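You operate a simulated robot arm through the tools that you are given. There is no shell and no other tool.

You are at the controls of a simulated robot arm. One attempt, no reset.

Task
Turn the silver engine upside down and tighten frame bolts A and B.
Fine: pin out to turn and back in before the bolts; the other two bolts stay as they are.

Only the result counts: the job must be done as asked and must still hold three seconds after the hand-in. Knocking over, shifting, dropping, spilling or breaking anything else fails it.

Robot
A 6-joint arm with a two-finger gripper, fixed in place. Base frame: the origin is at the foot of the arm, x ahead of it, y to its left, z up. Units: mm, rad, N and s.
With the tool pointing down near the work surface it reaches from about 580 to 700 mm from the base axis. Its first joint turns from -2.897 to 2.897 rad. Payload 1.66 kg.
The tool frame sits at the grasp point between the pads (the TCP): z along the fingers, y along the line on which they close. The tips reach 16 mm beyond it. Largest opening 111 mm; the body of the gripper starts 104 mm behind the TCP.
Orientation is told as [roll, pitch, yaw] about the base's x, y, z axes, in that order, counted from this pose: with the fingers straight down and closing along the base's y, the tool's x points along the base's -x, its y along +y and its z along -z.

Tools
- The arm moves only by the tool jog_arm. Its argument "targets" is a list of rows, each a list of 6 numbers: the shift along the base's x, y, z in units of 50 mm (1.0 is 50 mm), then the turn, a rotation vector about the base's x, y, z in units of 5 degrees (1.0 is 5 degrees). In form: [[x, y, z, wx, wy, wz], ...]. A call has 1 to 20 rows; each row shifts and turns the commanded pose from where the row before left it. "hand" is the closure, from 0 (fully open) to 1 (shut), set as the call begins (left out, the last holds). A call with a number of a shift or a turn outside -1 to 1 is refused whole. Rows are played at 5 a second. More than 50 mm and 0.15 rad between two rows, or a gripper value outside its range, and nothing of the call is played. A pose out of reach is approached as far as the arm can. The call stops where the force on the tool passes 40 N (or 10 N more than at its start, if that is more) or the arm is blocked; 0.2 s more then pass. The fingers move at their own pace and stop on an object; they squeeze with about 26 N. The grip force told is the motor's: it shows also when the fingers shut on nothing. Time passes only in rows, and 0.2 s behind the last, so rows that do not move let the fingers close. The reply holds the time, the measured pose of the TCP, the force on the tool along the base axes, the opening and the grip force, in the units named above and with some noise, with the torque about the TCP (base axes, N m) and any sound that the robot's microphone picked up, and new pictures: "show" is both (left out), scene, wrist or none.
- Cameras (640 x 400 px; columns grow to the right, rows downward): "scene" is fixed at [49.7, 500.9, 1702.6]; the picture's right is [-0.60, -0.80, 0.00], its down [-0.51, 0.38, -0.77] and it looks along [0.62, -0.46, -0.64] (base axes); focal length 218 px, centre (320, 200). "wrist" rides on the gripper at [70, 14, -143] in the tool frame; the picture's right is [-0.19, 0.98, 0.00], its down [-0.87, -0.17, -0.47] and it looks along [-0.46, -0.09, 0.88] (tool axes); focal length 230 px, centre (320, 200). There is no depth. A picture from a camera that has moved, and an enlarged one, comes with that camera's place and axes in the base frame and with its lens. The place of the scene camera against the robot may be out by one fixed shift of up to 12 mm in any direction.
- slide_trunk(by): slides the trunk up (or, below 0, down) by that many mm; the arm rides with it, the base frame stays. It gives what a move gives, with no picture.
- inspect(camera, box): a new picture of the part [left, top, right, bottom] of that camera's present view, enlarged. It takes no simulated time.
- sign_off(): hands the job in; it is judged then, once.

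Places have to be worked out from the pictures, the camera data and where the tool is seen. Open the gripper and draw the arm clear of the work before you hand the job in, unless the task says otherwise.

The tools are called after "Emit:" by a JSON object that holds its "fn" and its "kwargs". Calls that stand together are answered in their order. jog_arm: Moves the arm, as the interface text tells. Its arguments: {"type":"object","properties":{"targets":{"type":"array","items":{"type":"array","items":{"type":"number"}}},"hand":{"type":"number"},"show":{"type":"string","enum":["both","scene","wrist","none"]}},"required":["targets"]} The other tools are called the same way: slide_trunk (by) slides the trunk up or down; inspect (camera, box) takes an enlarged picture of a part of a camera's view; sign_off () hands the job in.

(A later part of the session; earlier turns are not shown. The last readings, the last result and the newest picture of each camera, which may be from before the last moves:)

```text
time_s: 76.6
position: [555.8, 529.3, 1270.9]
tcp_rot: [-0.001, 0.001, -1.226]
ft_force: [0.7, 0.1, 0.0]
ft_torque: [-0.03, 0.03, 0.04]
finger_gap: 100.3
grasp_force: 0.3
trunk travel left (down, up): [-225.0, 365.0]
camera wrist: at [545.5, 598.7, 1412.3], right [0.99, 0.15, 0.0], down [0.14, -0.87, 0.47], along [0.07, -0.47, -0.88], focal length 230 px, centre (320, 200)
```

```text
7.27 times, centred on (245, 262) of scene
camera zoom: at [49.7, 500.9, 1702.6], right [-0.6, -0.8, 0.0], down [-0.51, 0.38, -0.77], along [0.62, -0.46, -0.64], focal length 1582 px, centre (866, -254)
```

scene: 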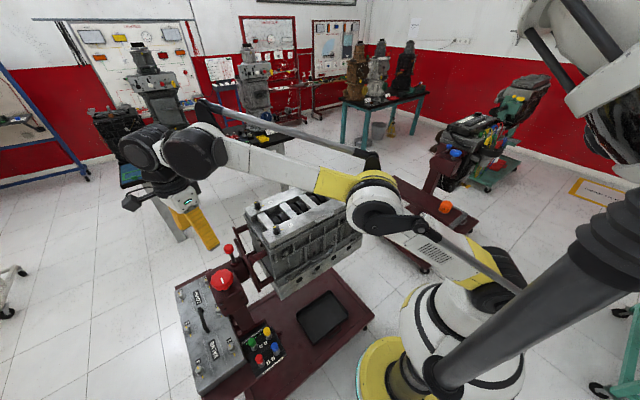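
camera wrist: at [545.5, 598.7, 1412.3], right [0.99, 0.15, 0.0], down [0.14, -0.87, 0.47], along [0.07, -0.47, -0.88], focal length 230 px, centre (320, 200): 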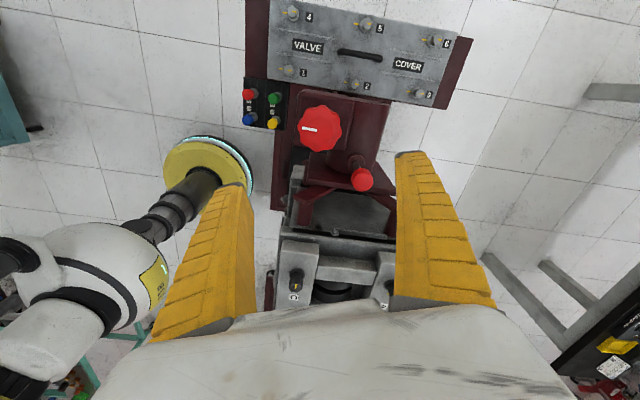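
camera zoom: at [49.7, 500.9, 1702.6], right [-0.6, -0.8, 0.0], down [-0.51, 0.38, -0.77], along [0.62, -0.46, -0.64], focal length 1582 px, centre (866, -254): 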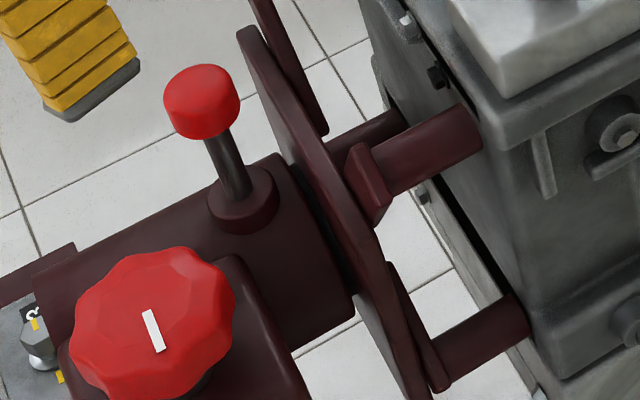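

The mount plate's outline coincides with its original position, so the engine is within about 1° of 180°. The pin is at about (630, 471); I go above it, yaw back to -90°, jaws at ~60 mm, stopping at z≈1190 for a check.

Emit:
{"fn": "jog_arm", "kwargs": {"targets": [[0.371, -0.29, -0.2, 0, 0, -1], [0.371, -0.29, -0.4, 0, 0, -1], [0.371, -0.29, -0.5, 0, 0, -1], [0.371, -0.29, -0.5, 0, 0, -0.96], [0, 0, 0, 0, 0, 0]], "hand": 0.45, "show": "wrist"}}

```text
time_s: 77.8
position: [629.8, 474.4, 1190.9]
tcp_rot: [-0.001, 0.0, -1.573]
ft_force: [0.1, 0.0, 1.1]
ft_torque: [-0.01, 0.03, 0.0]
finger_gap: 62.8
grasp_force: 1.5
trunk travel left (down, up): [-225.0, 365.0]
camera wrist: at [643.7, 542.0, 1331.9], right [0.98, -0.19, 0.0], down [-0.17, -0.87, 0.47], along [-0.09, -0.46, -0.88], focal length 230 px, centre (320, 200)
```

wrist: 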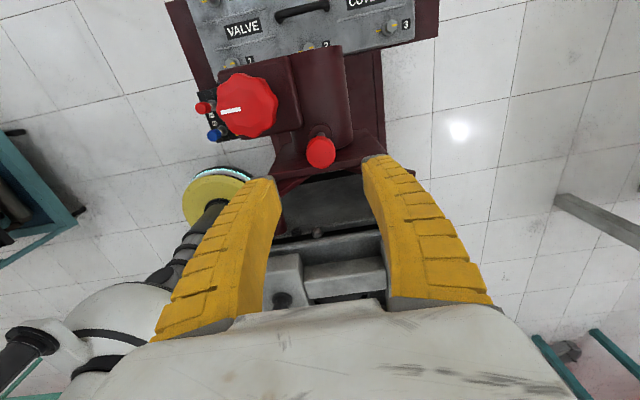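

Pin is under the jaws; I shift y by -2 mm and descend to z≈1087, then close on the cap.

Emit:
{"fn": "jog_arm", "kwargs": {"targets": [[0, -0.04, -0.5, 0, 0, 0], [0, 0, -0.5, 0, 0, 0], [0, 0, -0.5, 0, 0, 0], [0, 0, -0.57, 0, 0, 0], [0, 0, 0, 0, 0, 0]], "show": "none"}}

Emit:
{"fn": "jog_arm", "kwargs": {"targets": [[0, 0, 0, 0, 0, 0], [0, 0, 0, 0, 0, 0], [0, 0, 0, 0, 0, 0]], "hand": 1, "show": "wrist"}}

```text
time_s: 79.0
position: [629.8, 470.8, 1085.7]
tcp_rot: [-0.001, 0.002, -1.573]
ft_force: [0.8, -0.2, 0.4]
ft_torque: [-0.02, 0.01, 0.0]
finger_gap: 63.2
grasp_force: 1.5
trunk travel left (down, up): [-225.0, 365.0]
```

```text
time_s: 79.8
position: [630.2, 471.3, 1087.5]
tcp_rot: [-0.002, 0.001, -1.572]
ft_force: [1.2, 1.0, -0.8]
ft_torque: [0.73, -0.03, -0.01]
finger_gap: 26.7
grasp_force: 33.8
trunk travel left (down, up): [-225.0, 365.0]
camera wrist: at [643.9, 538.4, 1228.7], right [0.98, -0.19, 0.0], down [-0.17, -0.87, 0.47], along [-0.09, -0.46, -0.88], focal length 230 px, centre (320, 200)
```

wrist: 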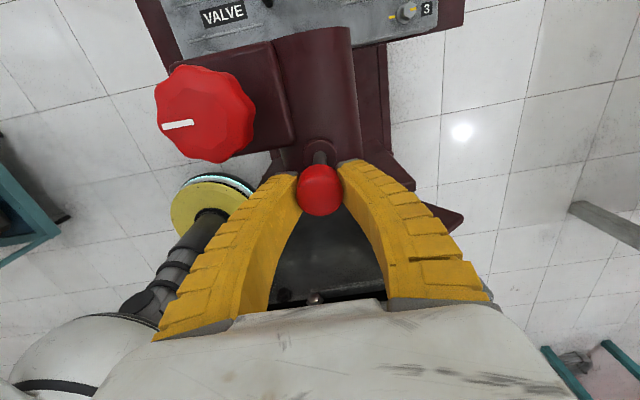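

Gripped at 26.7 mm with almost no side load. I push the pin down in small steps, watching the force for contact.

Emit:
{"fn": "jog_arm", "kwargs": {"targets": [[0, 0, -0.08, 0, 0, 0], [0, 0, -0.08, 0, 0, 0], [0, 0, -0.08, 0, 0, 0], [0, 0, -0.08, 0, 0, 0], [0, 0, -0.08, 0, 0, 0]], "show": "wrist"}}

```text
time_s: 81.0
position: [630.1, 470.3, 1066.1]
tcp_rot: [-0.001, 0.001, -1.572]
ft_force: [-2.0, -6.0, 0.5]
ft_torque: [0.57, 0.01, -0.02]
finger_gap: 25.8
grasp_force: 33.8
trunk travel left (down, up): [-225.0, 365.0]
camera wrist: at [643.9, 538.6, 1209.3], right [0.98, -0.19, 0.0], down [-0.17, -0.87, 0.47], along [-0.09, -0.46, -0.88], focal length 230 px, centre (320, 200)
```

wrist: 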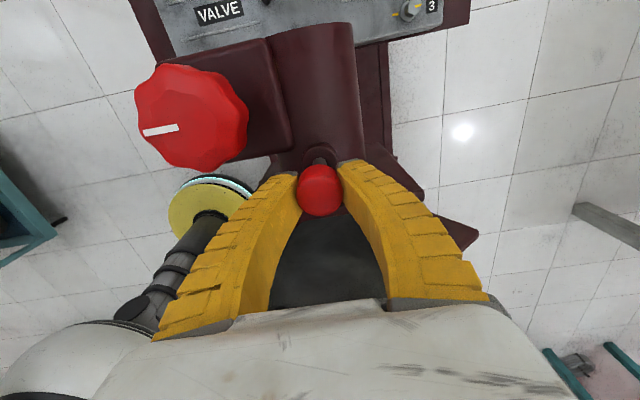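

Down about 20 mm without resistance. I continue another 22 mm in fine steps.

Emit:
{"fn": "jog_arm", "kwargs": {"targets": [[0, -0.02, -0.06, 0, 0, 0], [0, 0, -0.06, 0, 0, 0], [0, 0, -0.06, 0, 0, 0], [0, 0, -0.06, 0, 0, 0], [0, 0, -0.06, 0, 0, 0], [0, 0, -0.06, 0, 0, 0], [0, 0, -0.06, 0, 0, 0]], "show": "wrist"}}

Emit:
{"fn": "inspect", "kwargs": {"camera": "wrist", "box": [280, 130, 360, 230]}}

Emit:
{"fn": "inspect", "kwargs": {"camera": "scene", "box": [205, 235, 285, 290]}}

```text
time_s: 82.6
position: [631.7, 470.3, 1046.1]
tcp_rot: [-0.002, 0.004, -1.573]
ft_force: [5.3, 7.7, 14.2]
ft_torque: [0.1, 0.01, -0.02]
finger_gap: 25.5
grasp_force: 34.0
trunk travel left (down, up): [-225.0, 365.0]
camera wrist: at [643.7, 538.6, 1188.5], right [0.98, -0.19, 0.0], down [-0.17, -0.87, 0.47], along [-0.09, -0.46, -0.88], focal length 230 px, centre (320, 200)
```

wrist: 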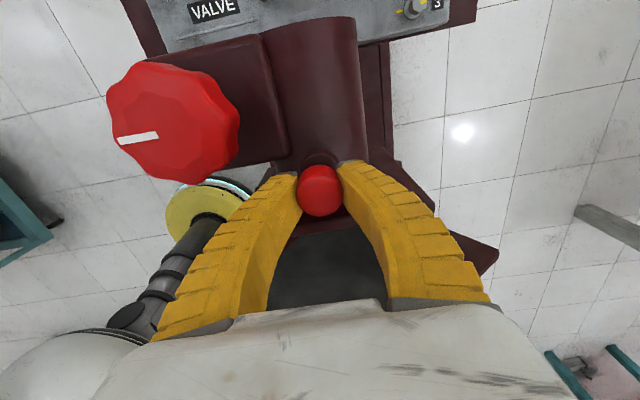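

```text
4.00 times, centred on (320, 180) of wrist
camera zoom: at [643.7, 538.6, 1188.5], right [0.98, -0.19, 0.0], down [-0.17, -0.87, 0.47], along [-0.09, -0.46, -0.88], focal length 920 px, centre (320, 280)
```

zoom: 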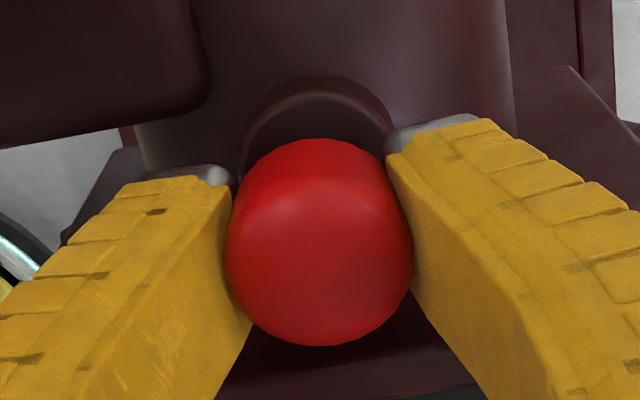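

```text
7.27 times, centred on (245, 262) of scene
camera zoom: at [49.7, 500.9, 1702.6], right [-0.6, -0.8, 0.0], down [-0.51, 0.38, -0.77], along [0.62, -0.46, -0.64], focal length 1582 px, centre (866, -254)
```

zoom: 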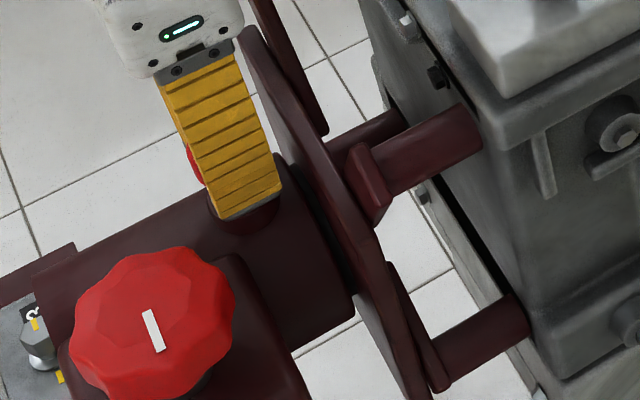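

Resistance of +14 N at z≈1046, matching the original seated height. I push another 2 mm to be sure it's seated.

Emit:
{"fn": "jog_arm", "kwargs": {"targets": [[-0.01, -0.01, -0.02, 0, 0, 0], [0, 0, -0.02, 0, 0, 0], [0, 0, 0, 0, 0, 0]], "show": "wrist"}}

```text
time_s: 83.4
position: [629.4, 470.0, 1043.5]
tcp_rot: [-0.002, 0.002, -1.571]
ft_force: [16.5, 19.3, 26.8]
ft_torque: [-0.29, -0.24, 0.01]
finger_gap: 27.2
grasp_force: 33.9
trunk travel left (down, up): [-225.0, 365.0]
camera wrist: at [643.6, 538.7, 1185.7], right [0.98, -0.19, 0.0], down [-0.17, -0.87, 0.47], along [-0.09, -0.46, -0.88], focal length 230 px, centre (320, 200)
```

wrist: 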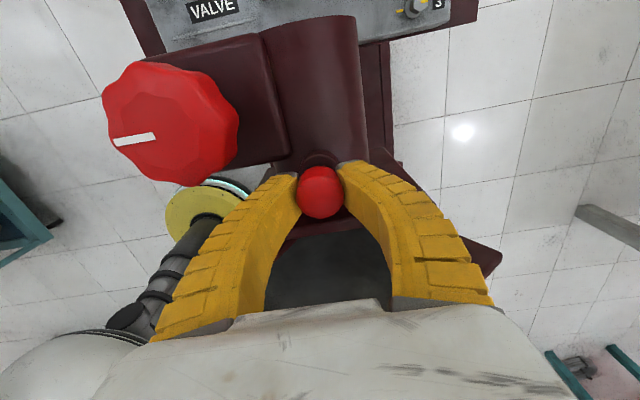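

Force rose to 27 N without further travel, so it's bottomed. I release and rise to compare the pin's height with the original picture.

Emit:
{"fn": "jog_arm", "kwargs": {"targets": [[0, 0, 0.02, 0, 0, 0], [0, 0, 0, 0, 0, 0], [0, 0, 0, 0, 0, 0], [0, 0, 0, 0, 0, 0]], "hand": 0.45, "show": "none"}}

Emit:
{"fn": "jog_arm", "kwargs": {"targets": [[0, 0, 0.7, 0, 0, 0], [0, 0, 0.7, 0, 0, 0], [0, 0, 0.7, 0, 0, 0], [0, 0, 0.8, 0, 0, 0], [0, 0, 0, 0, 0, 0]], "show": "both"}}

Emit:
{"fn": "inspect", "kwargs": {"camera": "scene", "box": [205, 235, 285, 285]}}

```text
time_s: 84.4
position: [629.7, 469.1, 1044.4]
tcp_rot: [-0.002, 0.0, -1.573]
ft_force: [0.4, 0.3, 1.8]
ft_torque: [-0.02, -0.01, 0.02]
finger_gap: 63.2
grasp_force: 1.9
trunk travel left (down, up): [-225.0, 365.0]
```

```text
time_s: 85.6
position: [631.4, 469.0, 1190.7]
tcp_rot: [-0.002, 0.0, -1.573]
ft_force: [0.1, -1.0, 0.2]
ft_torque: [-0.02, -0.01, 0.03]
finger_gap: 63.2
grasp_force: 0.7
trunk travel left (down, up): [-225.0, 365.0]
camera wrist: at [644.5, 536.8, 1332.1], right [0.98, -0.19, 0.0], down [-0.17, -0.87, 0.47], along [-0.09, -0.46, -0.88], focal length 230 px, centre (320, 200)
```

scene: 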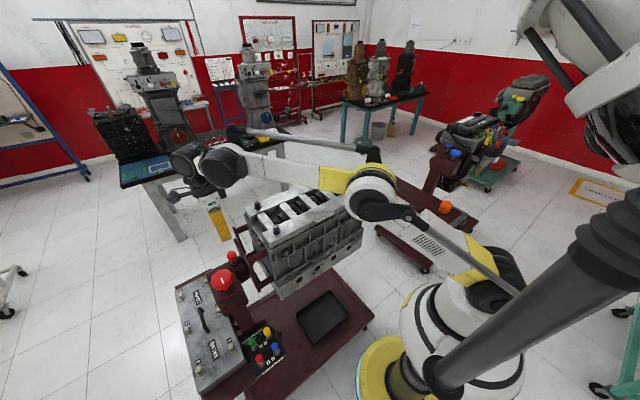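
wrist: 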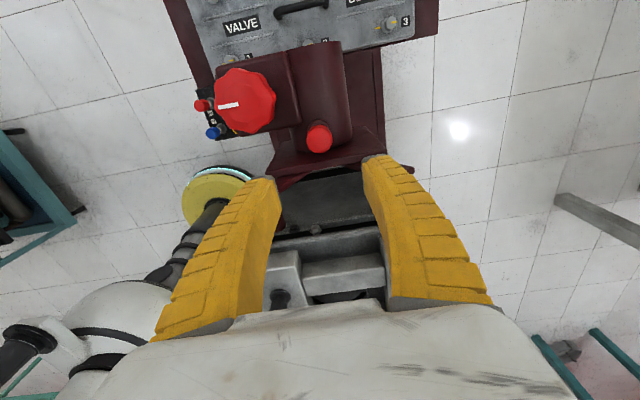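

```text
8.00 times, centred on (245, 260) of scene
camera zoom: at [49.7, 500.9, 1702.6], right [-0.6, -0.8, 0.0], down [-0.51, 0.38, -0.77], along [0.62, -0.46, -0.64], focal length 1740 px, centre (920, -280)
```

zoom: 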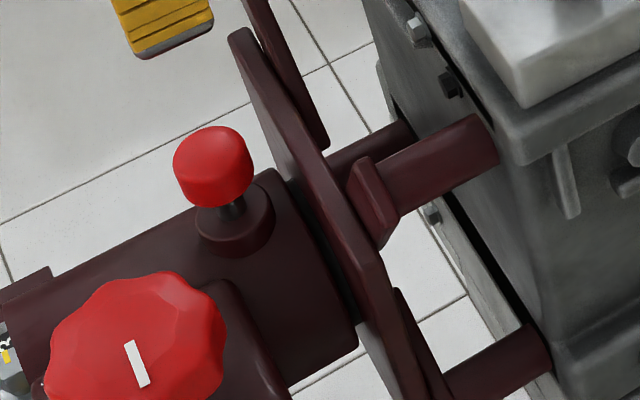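

The pin looks exactly as at the start, so it's fully in. Bolts A and C triangulate near (703, 316, 1150) and (549, 315, 1150). I rise, return to yaw 0 and move over the engine at z≈1300 for a close look.

Emit:
{"fn": "jog_arm", "kwargs": {"targets": [[0, 0, 0.5, 0, 0, 1], [0, 0, 0.5, 0, 0, 1], [0, 0, 0.5, 0, 0, 1], [0, 0, 0.5, 0, 0, 1], [0, -0.2, 0.3, 0, 0, 1], [0, -0.2, 0, 0, 0, 1], [0, -0.2, 0, 0, 0, 1], [0, -0.2, 0, 0, 0, 1], [0, -0.2, 0, 0, 0, 1], [0, -0.2, 0, 0, 0, 1], [0, -0.2, 0, 0, 0, 1], [0, -0.2, 0, 0, 0, 1], [0, -0.2, 0, 0, 0, 1], [0, -0.2, 0, 0, 0, 1], [0, -0.2, 0, 0, 0, 1], [0, -0.2, 0, 0, 0, 1], [0, -0.2, 0, 0, 0, 1], [0, -0.2, 0, 0, 0, 1]], "hand": 0, "show": "both"}}

```text
time_s: 89.4
position: [621.7, 323.5, 1299.3]
tcp_rot: [-0.002, 0.002, 0.0]
ft_force: [0.1, 0.3, -0.6]
ft_torque: [0.0, 0.03, 0.03]
finger_gap: 111.0
grasp_force: 0.1
out of reach, approached as far as the arm can: row 4
trunk travel left (down, up): [-225.0, 365.0]
camera wrist: at [551.1, 335.9, 1441.1], right [0.19, 0.98, 0.0], down [0.87, -0.17, 0.47], along [0.46, -0.09, -0.88], focal length 230 px, centre (320, 200)
```

scene: 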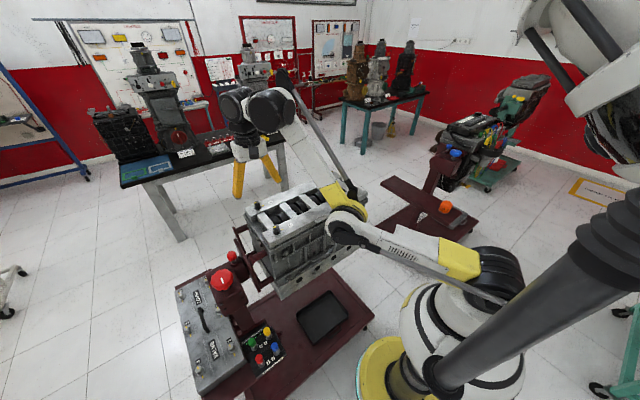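
wrist: 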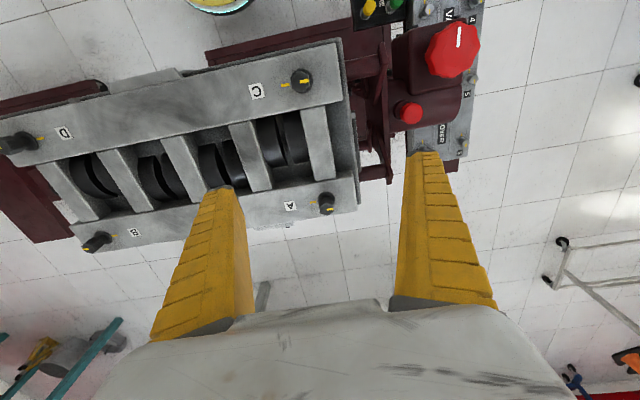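

All four frame bolts are visible: A and B on the far (+x) rail, C and D on the near rail. I zoom in on each for marks and positions.

Emit:
{"fn": "inspect", "kwargs": {"camera": "wrist", "box": [276, 180, 356, 230]}}

Emit:
{"fn": "inspect", "kwargs": {"camera": "wrist", "box": [70, 215, 150, 265]}}

Emit:
{"fn": "inspect", "kwargs": {"camera": "wrist", "box": [240, 60, 340, 120]}}

Emit:
{"fn": "inspect", "kwargs": {"camera": "scene", "box": [235, 180, 345, 250]}}

```text
8.00 times, centred on (316, 205) of wrist
camera zoom: at [551.1, 335.9, 1441.1], right [0.19, 0.98, 0.0], down [0.87, -0.17, 0.47], along [0.46, -0.09, -0.88], focal length 1841 px, centre (352, 160)
```

zoom: 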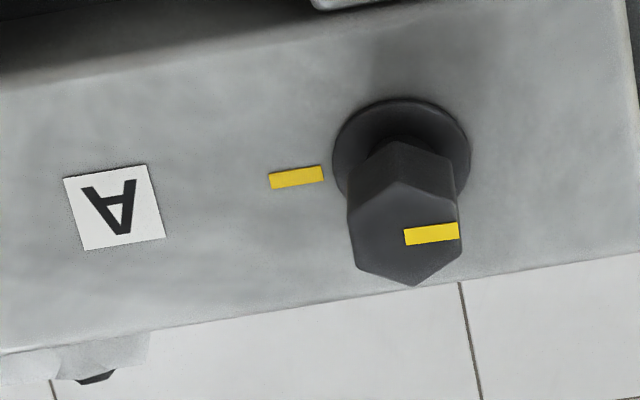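

```text
8.00 times, centred on (110, 240) of wrist
camera zoom: at [551.1, 335.9, 1441.1], right [0.19, 0.98, 0.0], down [0.87, -0.17, 0.47], along [0.46, -0.09, -0.88], focal length 1841 px, centre (2000, -120)
```

zoom: 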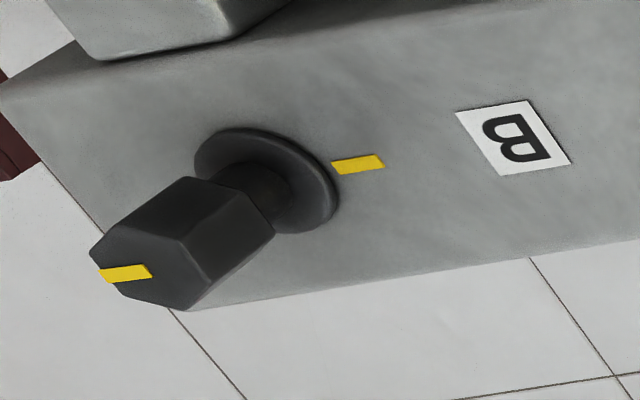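

```text
6.40 times, centred on (290, 90) of wrist
camera zoom: at [551.1, 335.9, 1441.1], right [0.19, 0.98, 0.0], down [0.87, -0.17, 0.47], along [0.46, -0.09, -0.88], focal length 1472 px, centre (512, 904)
```

zoom: 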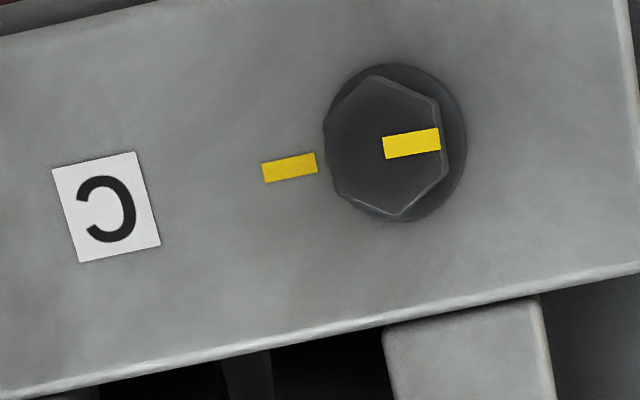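

```text
5.71 times, centred on (290, 215) of scene
camera zoom: at [49.7, 500.9, 1702.6], right [-0.6, -0.8, 0.0], down [-0.51, 0.38, -0.77], along [0.62, -0.46, -0.64], focal length 1243 px, centre (491, 114)
```

zoom: 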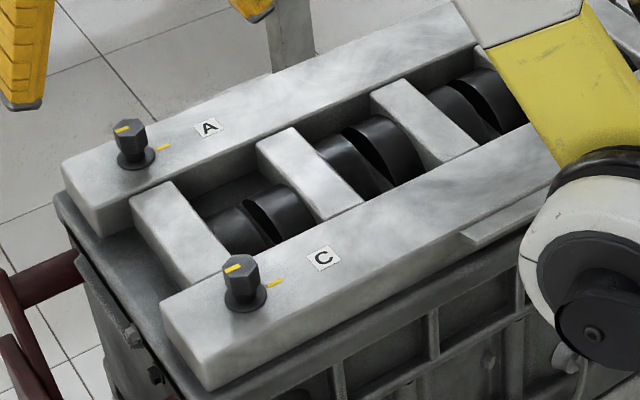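

Both A and B show head marks 180° away from the frame marks (C and D likewise, to be left alone). The head looks about 19 mm across flats with flats facing ±y. I move closer to A for a more precise fix.

Emit:
{"fn": "jog_arm", "kwargs": {"targets": [[0.45, -0.06, -0.3, 0, 0, 0], [0.45, -0.06, -0.3, 0, 0, 0], [0.45, -0.06, -0.3, 0, 0, 0], [0, 0, 0, 0, 0, 0]], "show": "wrist"}}

Emit:
{"fn": "inspect", "kwargs": {"camera": "wrist", "box": [270, 130, 370, 200]}}

```text
time_s: 90.4
position: [687.2, 314.0, 1254.4]
tcp_rot: [0.0, 0.003, -0.002]
ft_force: [0.1, 0.8, -0.2]
ft_torque: [-0.02, 0.06, 0.0]
finger_gap: 111.0
grasp_force: 0.1
trunk travel left (down, up): [-225.0, 365.0]
camera wrist: at [617.8, 326.3, 1395.2], right [0.19, 0.98, 0.0], down [0.87, -0.17, 0.47], along [0.46, -0.09, -0.88], focal length 230 px, centre (320, 200)
```

wrist: 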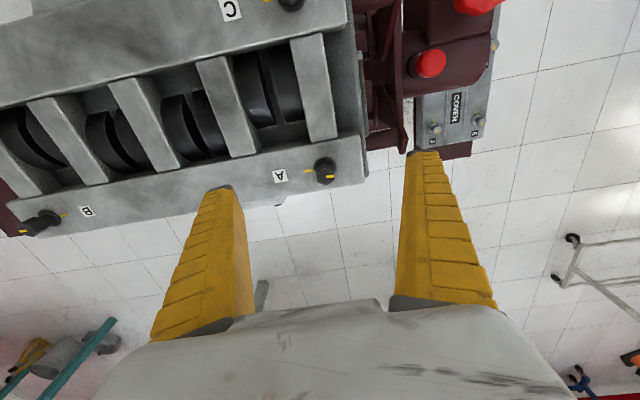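

```text
5.71 times, centred on (320, 165) of wrist
camera zoom: at [617.8, 326.3, 1395.2], right [0.19, 0.98, 0.0], down [0.87, -0.17, 0.47], along [0.46, -0.09, -0.88], focal length 1315 px, centre (320, 400)
```

zoom: 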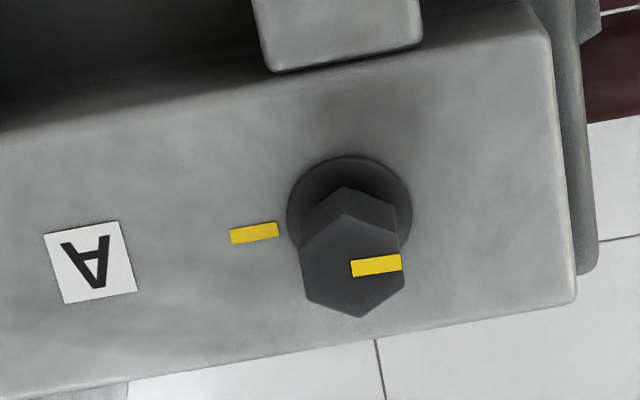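

With the known pin position as a check on the scene camera, bolt A's head top comes to about (711, 314, 1165), head ~14 mm tall, washer near z≈1139. I rotate to yaw +120° (flats lie at 60° steps) above A so I have a full half-turn clockwise available.

Emit:
{"fn": "jog_arm", "kwargs": {"targets": [[0.024, 0, 0, 0, 0, 1], [0.024, 0, 0, 0, 0, 1], [0.024, 0, 0, 0, 0, 1], [0.024, 0, 0, 0, 0, 1], [0.024, 0, 0, 0, 0, 1], [0.024, 0, 0, 0, 0, 1], [0.024, 0, 0, 0, 0, 1], [0.024, 0, 0, 0, 0, 1], [0.024, 0, 0, 0, 0, 1], [0.024, 0, 0, 0, 0, 1], [0.024, 0, 0, 0, 0, 1], [0.024, 0, 0, 0, 0, 1], [0.024, 0, 0, 0, 0, 1], [0.024, 0, 0, 0, 0, 1], [0.024, 0, 0, 0, 0, 1], [0.024, 0, 0, 0, 0, 1], [0.024, 0, 0, 0, 0, 1], [0.024, 0, 0, 0, 0, 1], [0.024, 0, 0, 0, 0, 1], [0.024, 0, 0, 0, 0, 1]], "hand": 0.5, "show": "none"}}

Emit:
{"fn": "jog_arm", "kwargs": {"targets": [[0, 0, 0, 0, 0, 1], [0, 0, 0, 0, 0, 1], [0, 0, 0, 0, 0, 1], [0, 0, 0, 0, 0, 1], [0, 0, 0, 0, 0, 0]], "show": "both"}}

```text
time_s: 94.6
position: [712.4, 314.7, 1253.8]
tcp_rot: [-0.003, 0.001, 1.745]
ft_force: [0.7, 0.1, 0.1]
ft_torque: [0.0, 0.03, -0.01]
finger_gap: 57.5
grasp_force: 1.3
trunk travel left (down, up): [-225.0, 365.0]
```

```text
time_s: 95.8
position: [711.4, 314.2, 1254.1]
tcp_rot: [-0.003, 0.002, 2.095]
ft_force: [-0.1, 1.1, 0.3]
ft_torque: [0.02, 0.0, -0.05]
finger_gap: 57.6
grasp_force: 1.2
trunk travel left (down, up): [-225.0, 365.0]
camera wrist: at [734.3, 245.1, 1396.3], right [-0.95, -0.33, 0.0], down [-0.29, 0.83, 0.47], along [-0.15, 0.45, -0.88], focal length 230 px, centre (320, 200)
```

scene: 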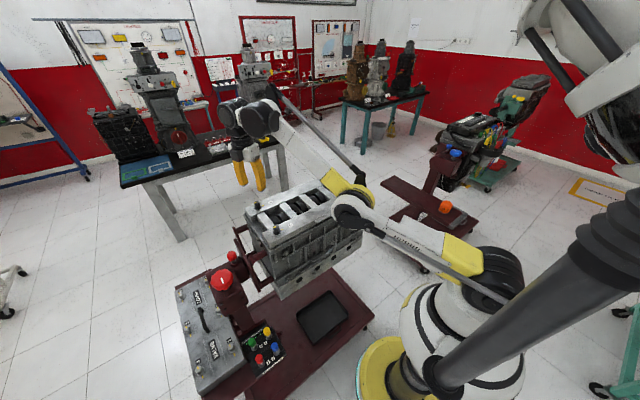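
wrist: 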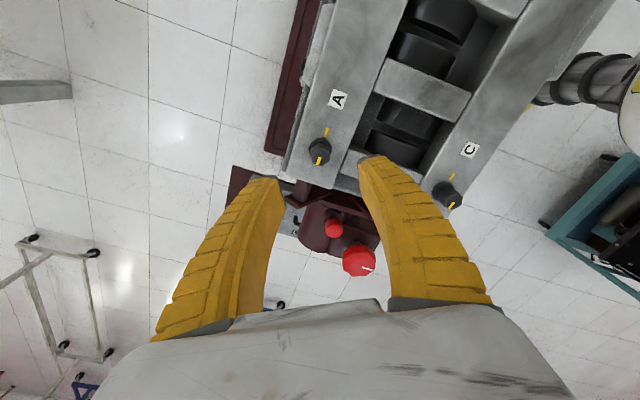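

Above A at yaw +120°. I refine A's position from this very different viewing direction.

Emit:
{"fn": "inspect", "kwargs": {"camera": "wrist", "box": [280, 115, 360, 185]}}

```text
5.71 times, centred on (320, 150) of wrist
camera zoom: at [734.3, 245.1, 1396.3], right [-0.95, -0.33, 0.0], down [-0.29, 0.83, 0.47], along [-0.15, 0.45, -0.88], focal length 1315 px, centre (320, 486)
```

zoom: 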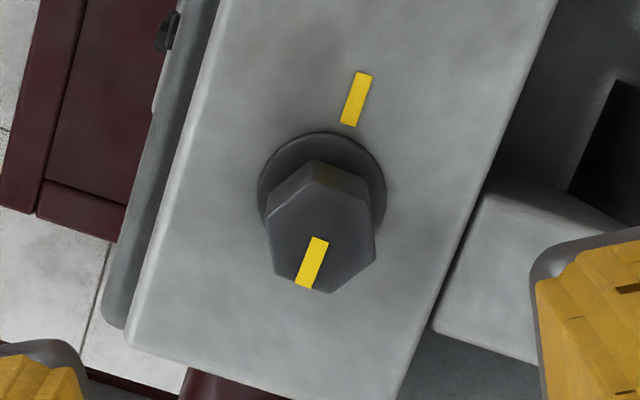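

A refined: centre (711, 314.5), top z≈1166, flats facing the jaws within a few degrees. I descend to z≈1185 first.

Emit:
{"fn": "jog_arm", "kwargs": {"targets": [[0, 0, -0.5, 0, 0, 0], [0, 0, -0.5, 0, 0, 0], [0, 0, -0.38, 0, 0, 0], [0, 0, 0, 0, 0, 0]], "show": "both"}}

Emit:
{"fn": "inspect", "kwargs": {"camera": "wrist", "box": [250, 140, 390, 230]}}

```text
time_s: 96.8
position: [727.3, 320.1, 1198.0]
tcp_rot: [0.0, 0.003, 2.091]
ft_force: [0.3, 0.4, -0.7]
ft_torque: [0.01, -0.01, -0.02]
finger_gap: 57.5
grasp_force: 1.0
out of reach, approached as far as the arm can: row 2, 3
trunk travel left (down, up): [-225.0, 365.0]
camera wrist: at [750.7, 252.8, 1339.3], right [-0.95, -0.33, 0.0], down [-0.29, 0.83, 0.47], along [-0.15, 0.45, -0.88], focal length 230 px, centre (320, 200)
```

scene: 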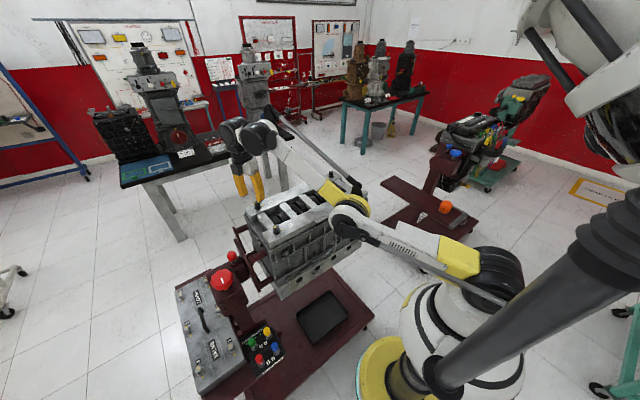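
wrist: 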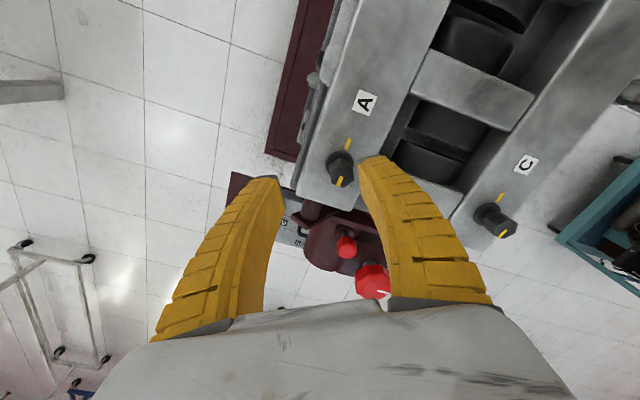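

```text
4.44 times, centred on (320, 185) of wrist
camera zoom: at [750.7, 252.8, 1339.3], right [-0.95, -0.33, 0.0], down [-0.29, 0.83, 0.47], along [-0.15, 0.45, -0.88], focal length 1022 px, centre (320, 267)
```

zoom: 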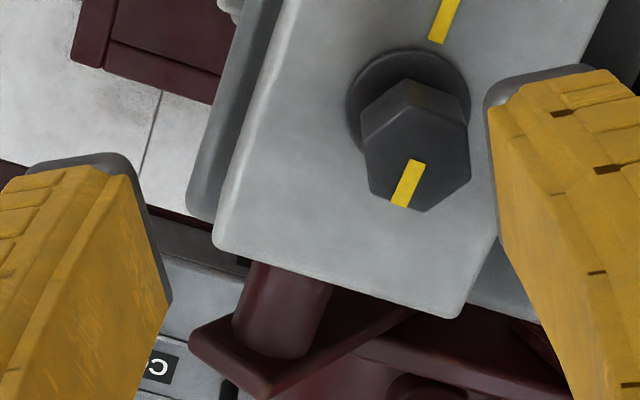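

The descent was refused: the forearm now slopes up from a low elbow – the arm flipped to an elbow-down posture when it passed near full stretch earlier. I back up to z≈1260 above A, then I'll stretch outward at height and retreat to recover the elbow-up posture.

Emit:
{"fn": "jog_arm", "kwargs": {"targets": [[0, 0, 0.6, 0, 0, 0], [0, 0, 0.6, 0, 0, 0], [0, 0, 0.6, 0, 0, 0]], "hand": 0.5, "show": "both"}}

```text
time_s: 97.6
position: [716.8, 315.6, 1270.2]
tcp_rot: [-0.001, 0.001, 2.094]
ft_force: [0.3, 0.6, 0.0]
ft_torque: [0.01, 0.02, 0.0]
finger_gap: 57.6
grasp_force: 1.8
out of reach, approached as far as the arm can: row 2, 3
trunk travel left (down, up): [-225.0, 365.0]
camera wrist: at [739.5, 247.4, 1412.6], right [-0.95, -0.33, 0.0], down [-0.29, 0.83, 0.47], along [-0.15, 0.45, -0.88], focal length 230 px, centre (320, 200)
```

scene: 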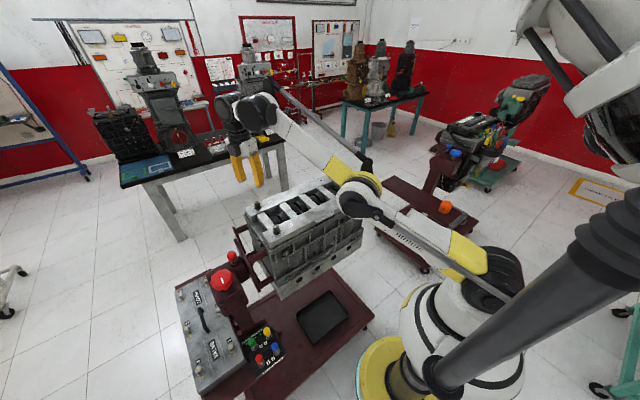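
wrist: 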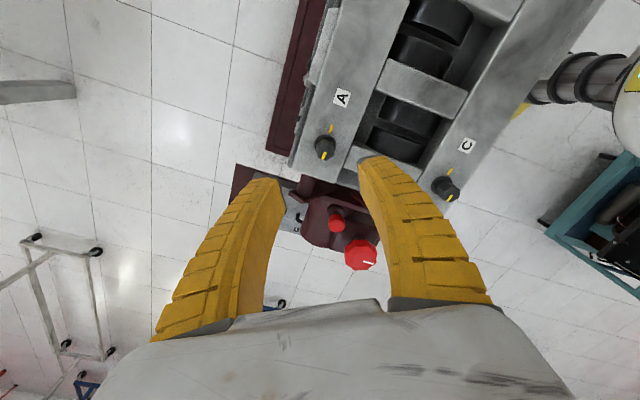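

I'm at the outer limit (r≈783). I push outward a bit past the limit, then retreat inward and look at which way the elbow goes.

Emit:
{"fn": "jog_arm", "kwargs": {"targets": [[0.4, 0.18, 0.2, 0, 0, 0], [0.4, 0.18, 0.2, 0, 0, 0], [-0.4, -0.18, 0, 0, 0, 0], [-0.6, -0.27, 0, 0, 0, 0], [-0.6, -0.27, 0, 0, 0, 0], [-0.6, -0.27, 0, 0, 0, 0]], "show": "scene"}}

```text
time_s: 99.0
position: [632.5, 277.8, 1307.2]
tcp_rot: [-0.002, 0.003, 2.092]
ft_force: [-0.3, 1.0, -0.5]
ft_torque: [-0.01, -0.01, -0.03]
finger_gap: 57.8
grasp_force: 1.4
out of reach, approached as far as the arm can: row 1, 2, 4, 5, 6
trunk travel left (down, up): [-225.0, 365.0]
```

scene: 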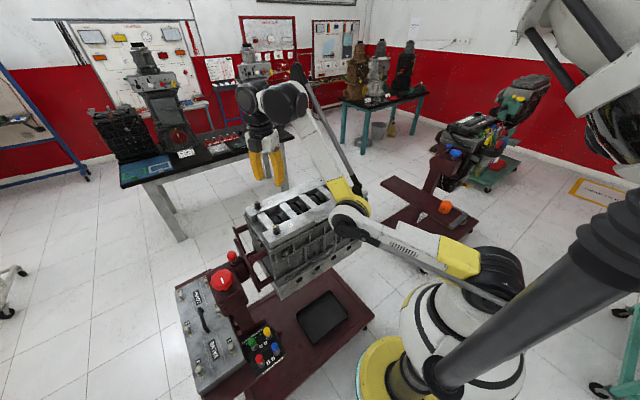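

Still elbow-down, blocked by a joint limit when moving inward. I return above A and go straight up in small steps to the reach limit, as happened at the first flip, then retreat slightly to see the branch.

Emit:
{"fn": "jog_arm", "kwargs": {"targets": [[0.52, 0.24, -0.35, 0, 0, 0], [0.52, 0.24, -0.35, 0, 0, 0], [0.52, 0.24, -0.3, 0, 0, 0], [0, 0, 0.3, 0, 0, 0], [0, 0, 0.3, 0, 0, 0], [0, 0, 0.3, 0, 0, 0], [0, 0, -0.3, 0, 0, 0], [0, 0, -0.3, 0, 0, 0], [0, 0, -0.3, 0, 0, 0]], "show": "scene"}}

```text
time_s: 101.0
position: [705.5, 309.7, 1252.9]
tcp_rot: [-0.001, 0.002, 2.092]
ft_force: [0.4, -0.2, -0.7]
ft_torque: [0.04, 0.02, 0.02]
finger_gap: 57.3
grasp_force: 0.9
out of reach, approached as far as the arm can: row 6
trunk travel left (down, up): [-225.0, 365.0]
```

scene: 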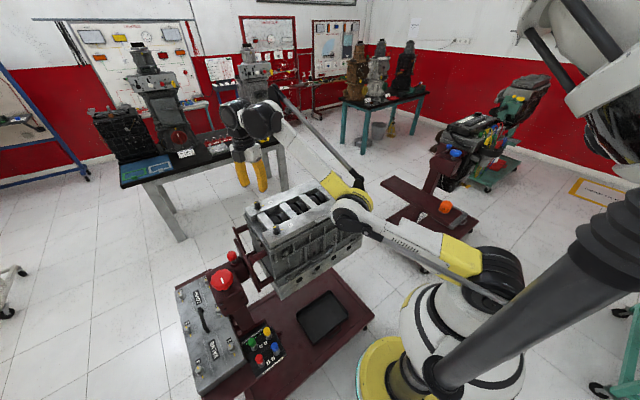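

Still elbow-down. I try creeping past the limit with many small upward steps and then outward ones, before retreating.

Emit:
{"fn": "jog_arm", "kwargs": {"targets": [[0, 0, 0.5, 0, 0, 0], [0, 0, 0.2, 0, 0, 0], [0, 0, 0.1, 0, 0, 0], [0, 0, 0.1, 0, 0, 0], [0, 0, 0.1, 0, 0, 0], [0, 0, 0.1, 0, 0, 0], [0, 0, 0.1, 0, 0, 0], [0.1, 0.04, 0, 0, 0, 0], [0.1, 0.04, 0, 0, 0, 0], [0, 0, -0.2, 0, 0, 0], [0, 0, -0.3, 0, 0, 0], [0, 0, -0.3, 0, 0, 0], [0, 0, -0.3, 0, 0, 0]], "show": "scene"}}

```text
time_s: 103.8
position: [707.3, 311.1, 1246.2]
tcp_rot: [-0.002, 0.003, 2.091]
ft_force: [-0.1, 0.8, 0.8]
ft_torque: [0.0, 0.02, -0.01]
finger_gap: 57.5
grasp_force: 1.2
out of reach, approached as far as the arm can: row 6, 7, 8, 9
trunk travel left (down, up): [-225.0, 365.0]
```

scene: 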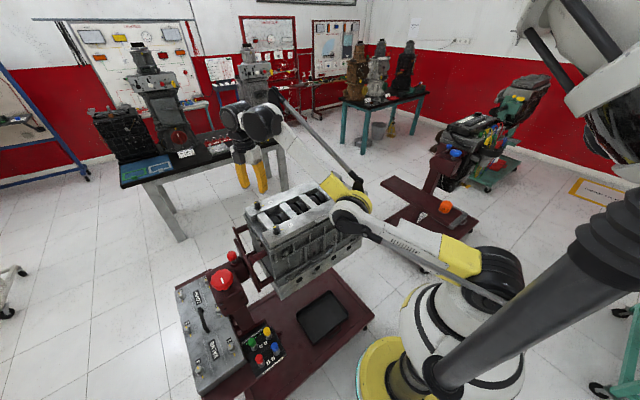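

No flip yet. I try one big step beyond the limit (larger error) followed by a retreat, and look again.

Emit:
{"fn": "jog_arm", "kwargs": {"targets": [[0.2, 0.09, 0.4, 0, 0, 0], [0.85, 0.38, 0.3, 0, 0, 0], [-0.3, -0.13, 0, 0, 0, 0], [-0.3, -0.13, -0.2, 0, 0, 0], [0, 0, -0.2, 0, 0, 0]], "show": "scene"}}

```text
time_s: 105.0
position: [691.3, 305.5, 1244.5]
tcp_rot: [-0.004, 0.003, 2.092]
ft_force: [0.1, -0.5, -0.2]
ft_torque: [-0.02, 0.01, -0.02]
finger_gap: 57.4
grasp_force: 1.4
out of reach, approached as far as the arm can: row 2
trunk travel left (down, up): [-225.0, 365.0]
```

scene: 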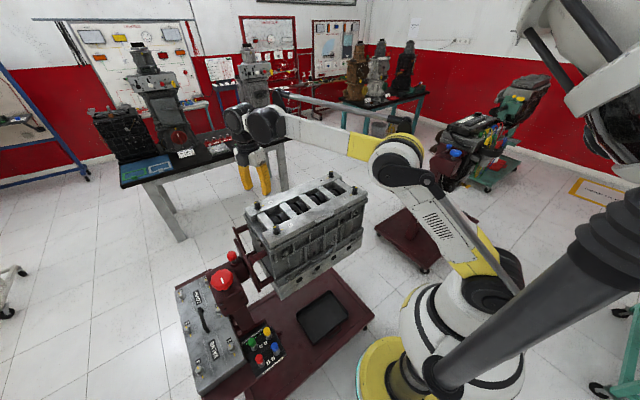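

The elbow is up again. Now I descend to z≈1200 before moving out to A, staying inside the reach limit.

Emit:
{"fn": "jog_arm", "kwargs": {"targets": [[0, 0, -0.45, 0, 0, 0], [0, 0, -0.45, 0, 0, 0], [0.2, 0.09, 0, 0, 0, 0], [0.194, 0.09, 0, 0, 0, 0], [0, 0, 0, 0, 0, 0]], "show": "both"}}

Emit:
{"fn": "inspect", "kwargs": {"camera": "wrist", "box": [250, 120, 390, 210]}}

```text
time_s: 106.2
position: [709.7, 312.7, 1198.7]
tcp_rot: [-0.004, 0.001, 2.093]
ft_force: [-0.3, -0.9, 0.8]
ft_torque: [0.0, 0.0, 0.01]
finger_gap: 57.7
grasp_force: 1.7
trunk travel left (down, up): [-225.0, 365.0]
camera wrist: at [732.9, 244.6, 1340.4], right [-0.95, -0.33, 0.0], down [-0.29, 0.83, 0.47], along [-0.15, 0.45, -0.88], focal length 230 px, centre (320, 200)
```

scene: 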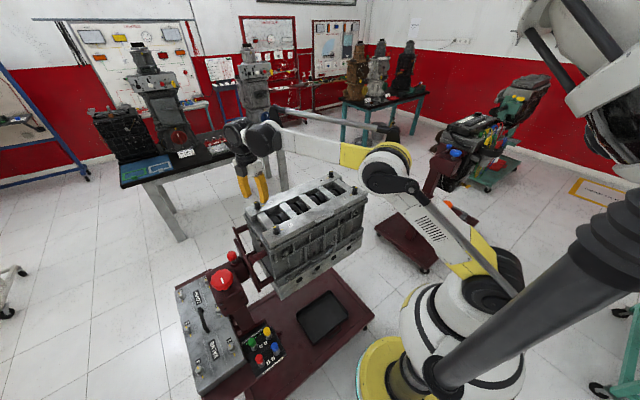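
wrist: 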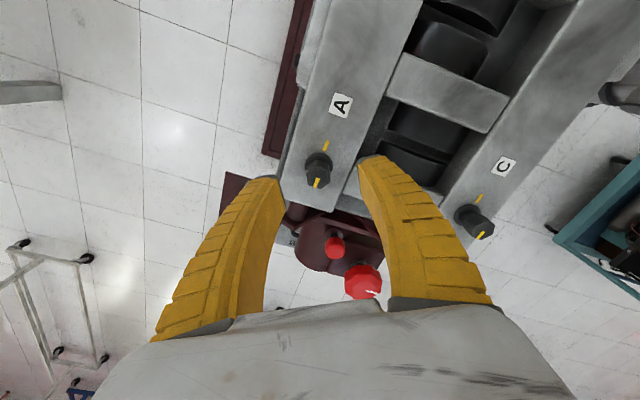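

```text
4.44 times, centred on (320, 165) of wrist
camera zoom: at [732.9, 244.6, 1340.4], right [-0.95, -0.33, 0.0], down [-0.29, 0.83, 0.47], along [-0.15, 0.45, -0.88], focal length 1022 px, centre (320, 356)
```

zoom: 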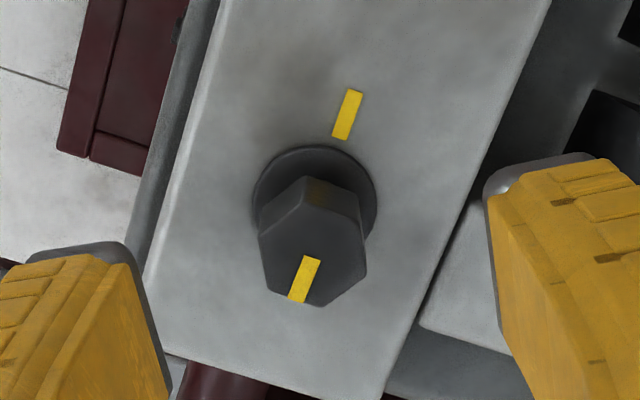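

A's centre confirms at (711.5, 314). I correct by +1.5 mm each way and descend to z≈1160 (tips ~1144, just above the washer).

Emit:
{"fn": "jog_arm", "kwargs": {"targets": [[0.03, 0.03, -0.26, 0, 0, 0], [0, 0, -0.26, 0, 0, 0], [0, 0, -0.24, 0, 0, 0], [0, 0, 0, 0, 0, 0]], "show": "wrist"}}

Emit:
{"fn": "inspect", "kwargs": {"camera": "wrist", "box": [250, 140, 390, 240]}}

```text
time_s: 107.2
position: [713.1, 314.6, 1159.3]
tcp_rot: [-0.002, 0.003, 2.094]
ft_force: [-0.4, -0.1, 0.0]
ft_torque: [-0.03, 0.04, 0.01]
finger_gap: 57.6
grasp_force: 1.1
trunk travel left (down, up): [-225.0, 365.0]
camera wrist: at [735.8, 246.4, 1301.7], right [-0.95, -0.33, 0.0], down [-0.29, 0.83, 0.47], along [-0.15, 0.45, -0.88], focal length 230 px, centre (320, 200)
```

wrist: 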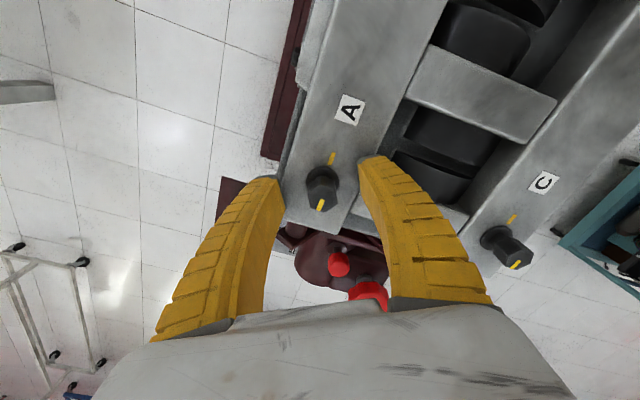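

```text
4.00 times, centred on (320, 190) of wrist
camera zoom: at [735.8, 246.4, 1301.7], right [-0.95, -0.33, 0.0], down [-0.29, 0.83, 0.47], along [-0.15, 0.45, -0.88], focal length 920 px, centre (320, 240)
```

zoom: 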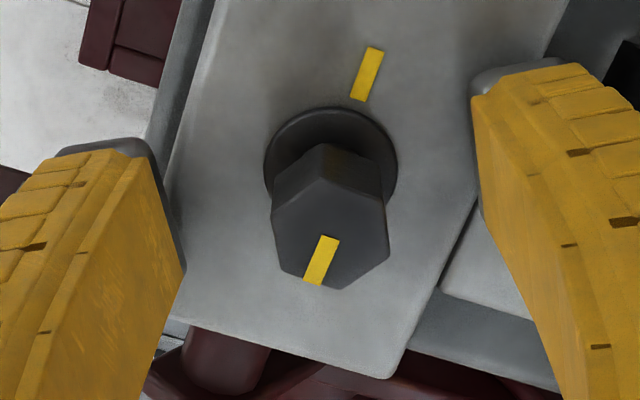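

The head sits ~2 mm toward (-x,-y) from the tool axis; I shift by (-1.5, -1.5) mm and close on the hex.

Emit:
{"fn": "jog_arm", "kwargs": {"targets": [[-0.03, -0.03, 0, 0, 0, 0], [0, 0, 0, 0, 0, 0]], "show": "none"}}

Emit:
{"fn": "jog_arm", "kwargs": {"targets": [[0, 0, 0, 0, 0, 0], [0, 0, 0, 0, 0, 0], [0, 0, 0, 0, 0, 0]], "hand": 1, "show": "wrist"}}

Emit:
{"fn": "inspect", "kwargs": {"camera": "wrist", "box": [250, 140, 390, 240]}}

```text
time_s: 107.8
position: [713.0, 312.8, 1160.0]
tcp_rot: [0.0, 0.0, 2.092]
ft_force: [-0.2, 0.1, -0.9]
ft_torque: [-0.01, 0.0, -0.01]
finger_gap: 57.7
grasp_force: 1.6
trunk travel left (down, up): [-225.0, 365.0]
```

```text
time_s: 108.6
position: [711.0, 314.9, 1160.1]
tcp_rot: [-0.001, 0.0, 2.095]
ft_force: [-3.6, 7.0, 0.6]
ft_torque: [0.29, 0.19, -0.02]
finger_gap: 12.6
grasp_force: 33.9
trunk travel left (down, up): [-225.0, 365.0]
camera wrist: at [733.8, 246.1, 1301.9], right [-0.95, -0.33, 0.0], down [-0.29, 0.83, 0.47], along [-0.15, 0.45, -0.88], focal length 230 px, centre (320, 200)
```

wrist: 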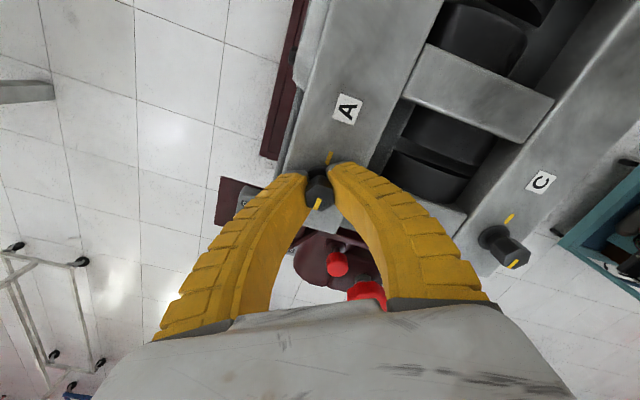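

```text
4.00 times, centred on (320, 190) of wrist
camera zoom: at [733.8, 246.1, 1301.9], right [-0.95, -0.33, 0.0], down [-0.29, 0.83, 0.47], along [-0.15, 0.45, -0.88], focal length 920 px, centre (320, 240)
```

zoom: 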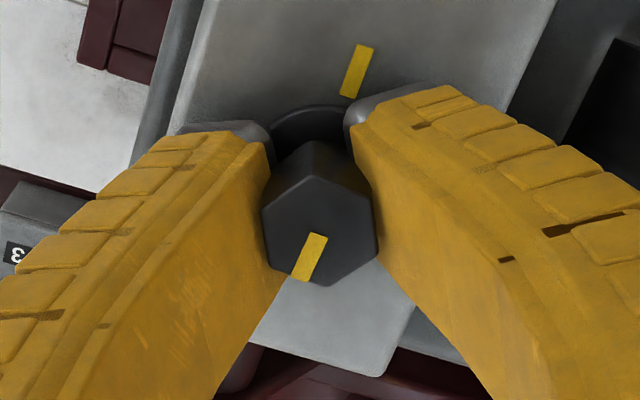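

Gripped squarely across flats. I begin tightening clockwise with 20° and watch the torque, height and marks.

Emit:
{"fn": "jog_arm", "kwargs": {"targets": [[0, 0, 0, 0, 0, -1], [0, 0, 0, 0, 0, -1], [0, 0, 0, 0, 0, -1], [0, 0, 0, 0, 0, -1], [0, 0, 0, 0, 0, 0]], "show": "wrist"}}

Emit:
{"fn": "inspect", "kwargs": {"camera": "wrist", "box": [250, 140, 390, 240]}}

```text
time_s: 109.8
position: [711.0, 314.0, 1161.1]
tcp_rot: [-0.004, 0.001, 1.744]
ft_force: [-8.6, 8.2, -3.7]
ft_torque: [0.14, 0.05, -0.01]
finger_gap: 12.6
grasp_force: 34.4
trunk travel left (down, up): [-225.0, 365.0]
camera wrist: at [709.3, 242.6, 1302.2], right [-1.0, 0.02, 0.0], down [0.01, 0.88, 0.47], along [0.01, 0.47, -0.88], focal length 230 px, centre (320, 200)
```

wrist: 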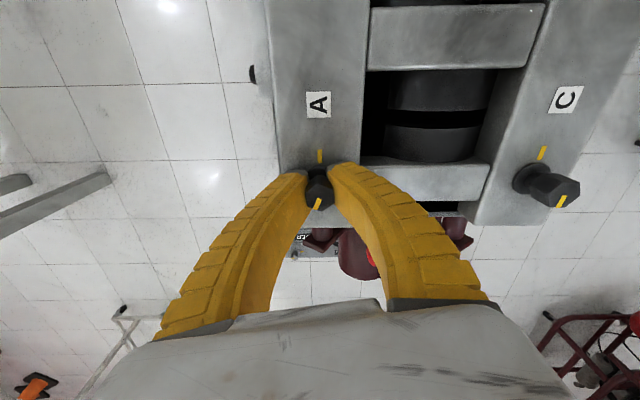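

```text
4.00 times, centred on (320, 190) of wrist
camera zoom: at [709.3, 242.6, 1302.2], right [-1.0, 0.02, 0.0], down [0.01, 0.88, 0.47], along [0.01, 0.47, -0.88], focal length 920 px, centre (320, 240)
```

zoom: 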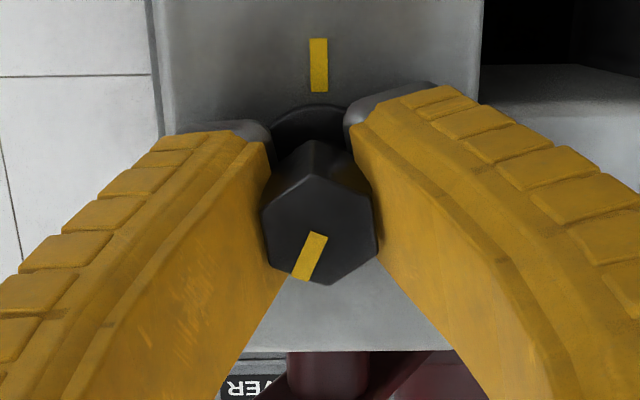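

The bolt turns with the gripper at almost no torque. I continue clockwise 80° with a small recentring.

Emit:
{"fn": "jog_arm", "kwargs": {"targets": [[-0.015, 0.015, 0, 0, 0, 0], [0, 0, 0, 0, 0, -1], [0, 0, 0, 0, 0, -1], [0, 0, 0, 0, 0, -1], [0, 0, 0, 0, 0, -1], [0, 0, 0, 0, 0, -1], [0, 0, 0, 0, 0, -1], [0, 0, 0, 0, 0, -1], [0, 0, 0, 0, 0, -1], [0, 0, 0, 0, 0, -1], [0, 0, 0, 0, 0, -1], [0, 0, 0, 0, 0, -1], [0, 0, 0, 0, 0, -1], [0, 0, 0, 0, 0, -1], [0, 0, 0, 0, 0, -1], [0, 0, 0, 0, 0, -1], [0, 0, 0, 0, 0, -1]], "show": "wrist"}}

Emit:
{"fn": "inspect", "kwargs": {"camera": "wrist", "box": [250, 140, 390, 240]}}

```text
time_s: 113.4
position: [710.5, 315.0, 1160.7]
tcp_rot: [-0.003, 0.002, 0.346]
ft_force: [1.2, 5.7, -0.8]
ft_torque: [-0.01, -0.03, -0.01]
finger_gap: 12.0
grasp_force: 34.3
trunk travel left (down, up): [-225.0, 365.0]
camera wrist: at [640.5, 303.0, 1302.4], right [-0.16, 0.99, 0.0], down [0.87, 0.14, 0.47], along [0.47, 0.07, -0.88], focal length 230 px, centre (320, 200)
```

wrist: 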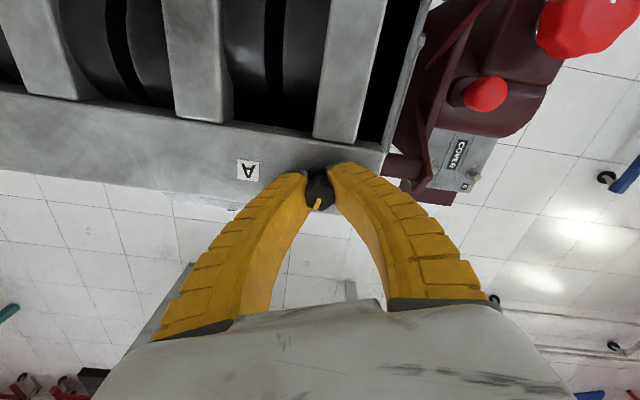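

```text
4.00 times, centred on (320, 190) of wrist
camera zoom: at [640.5, 303.0, 1302.4], right [-0.16, 0.99, 0.0], down [0.87, 0.14, 0.47], along [0.47, 0.07, -0.88], focal length 920 px, centre (320, 240)
```

zoom: 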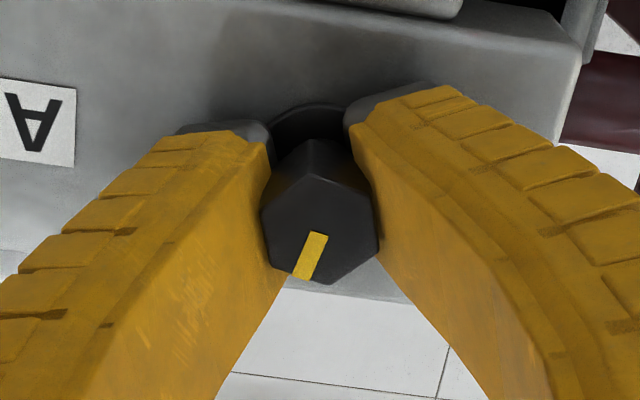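

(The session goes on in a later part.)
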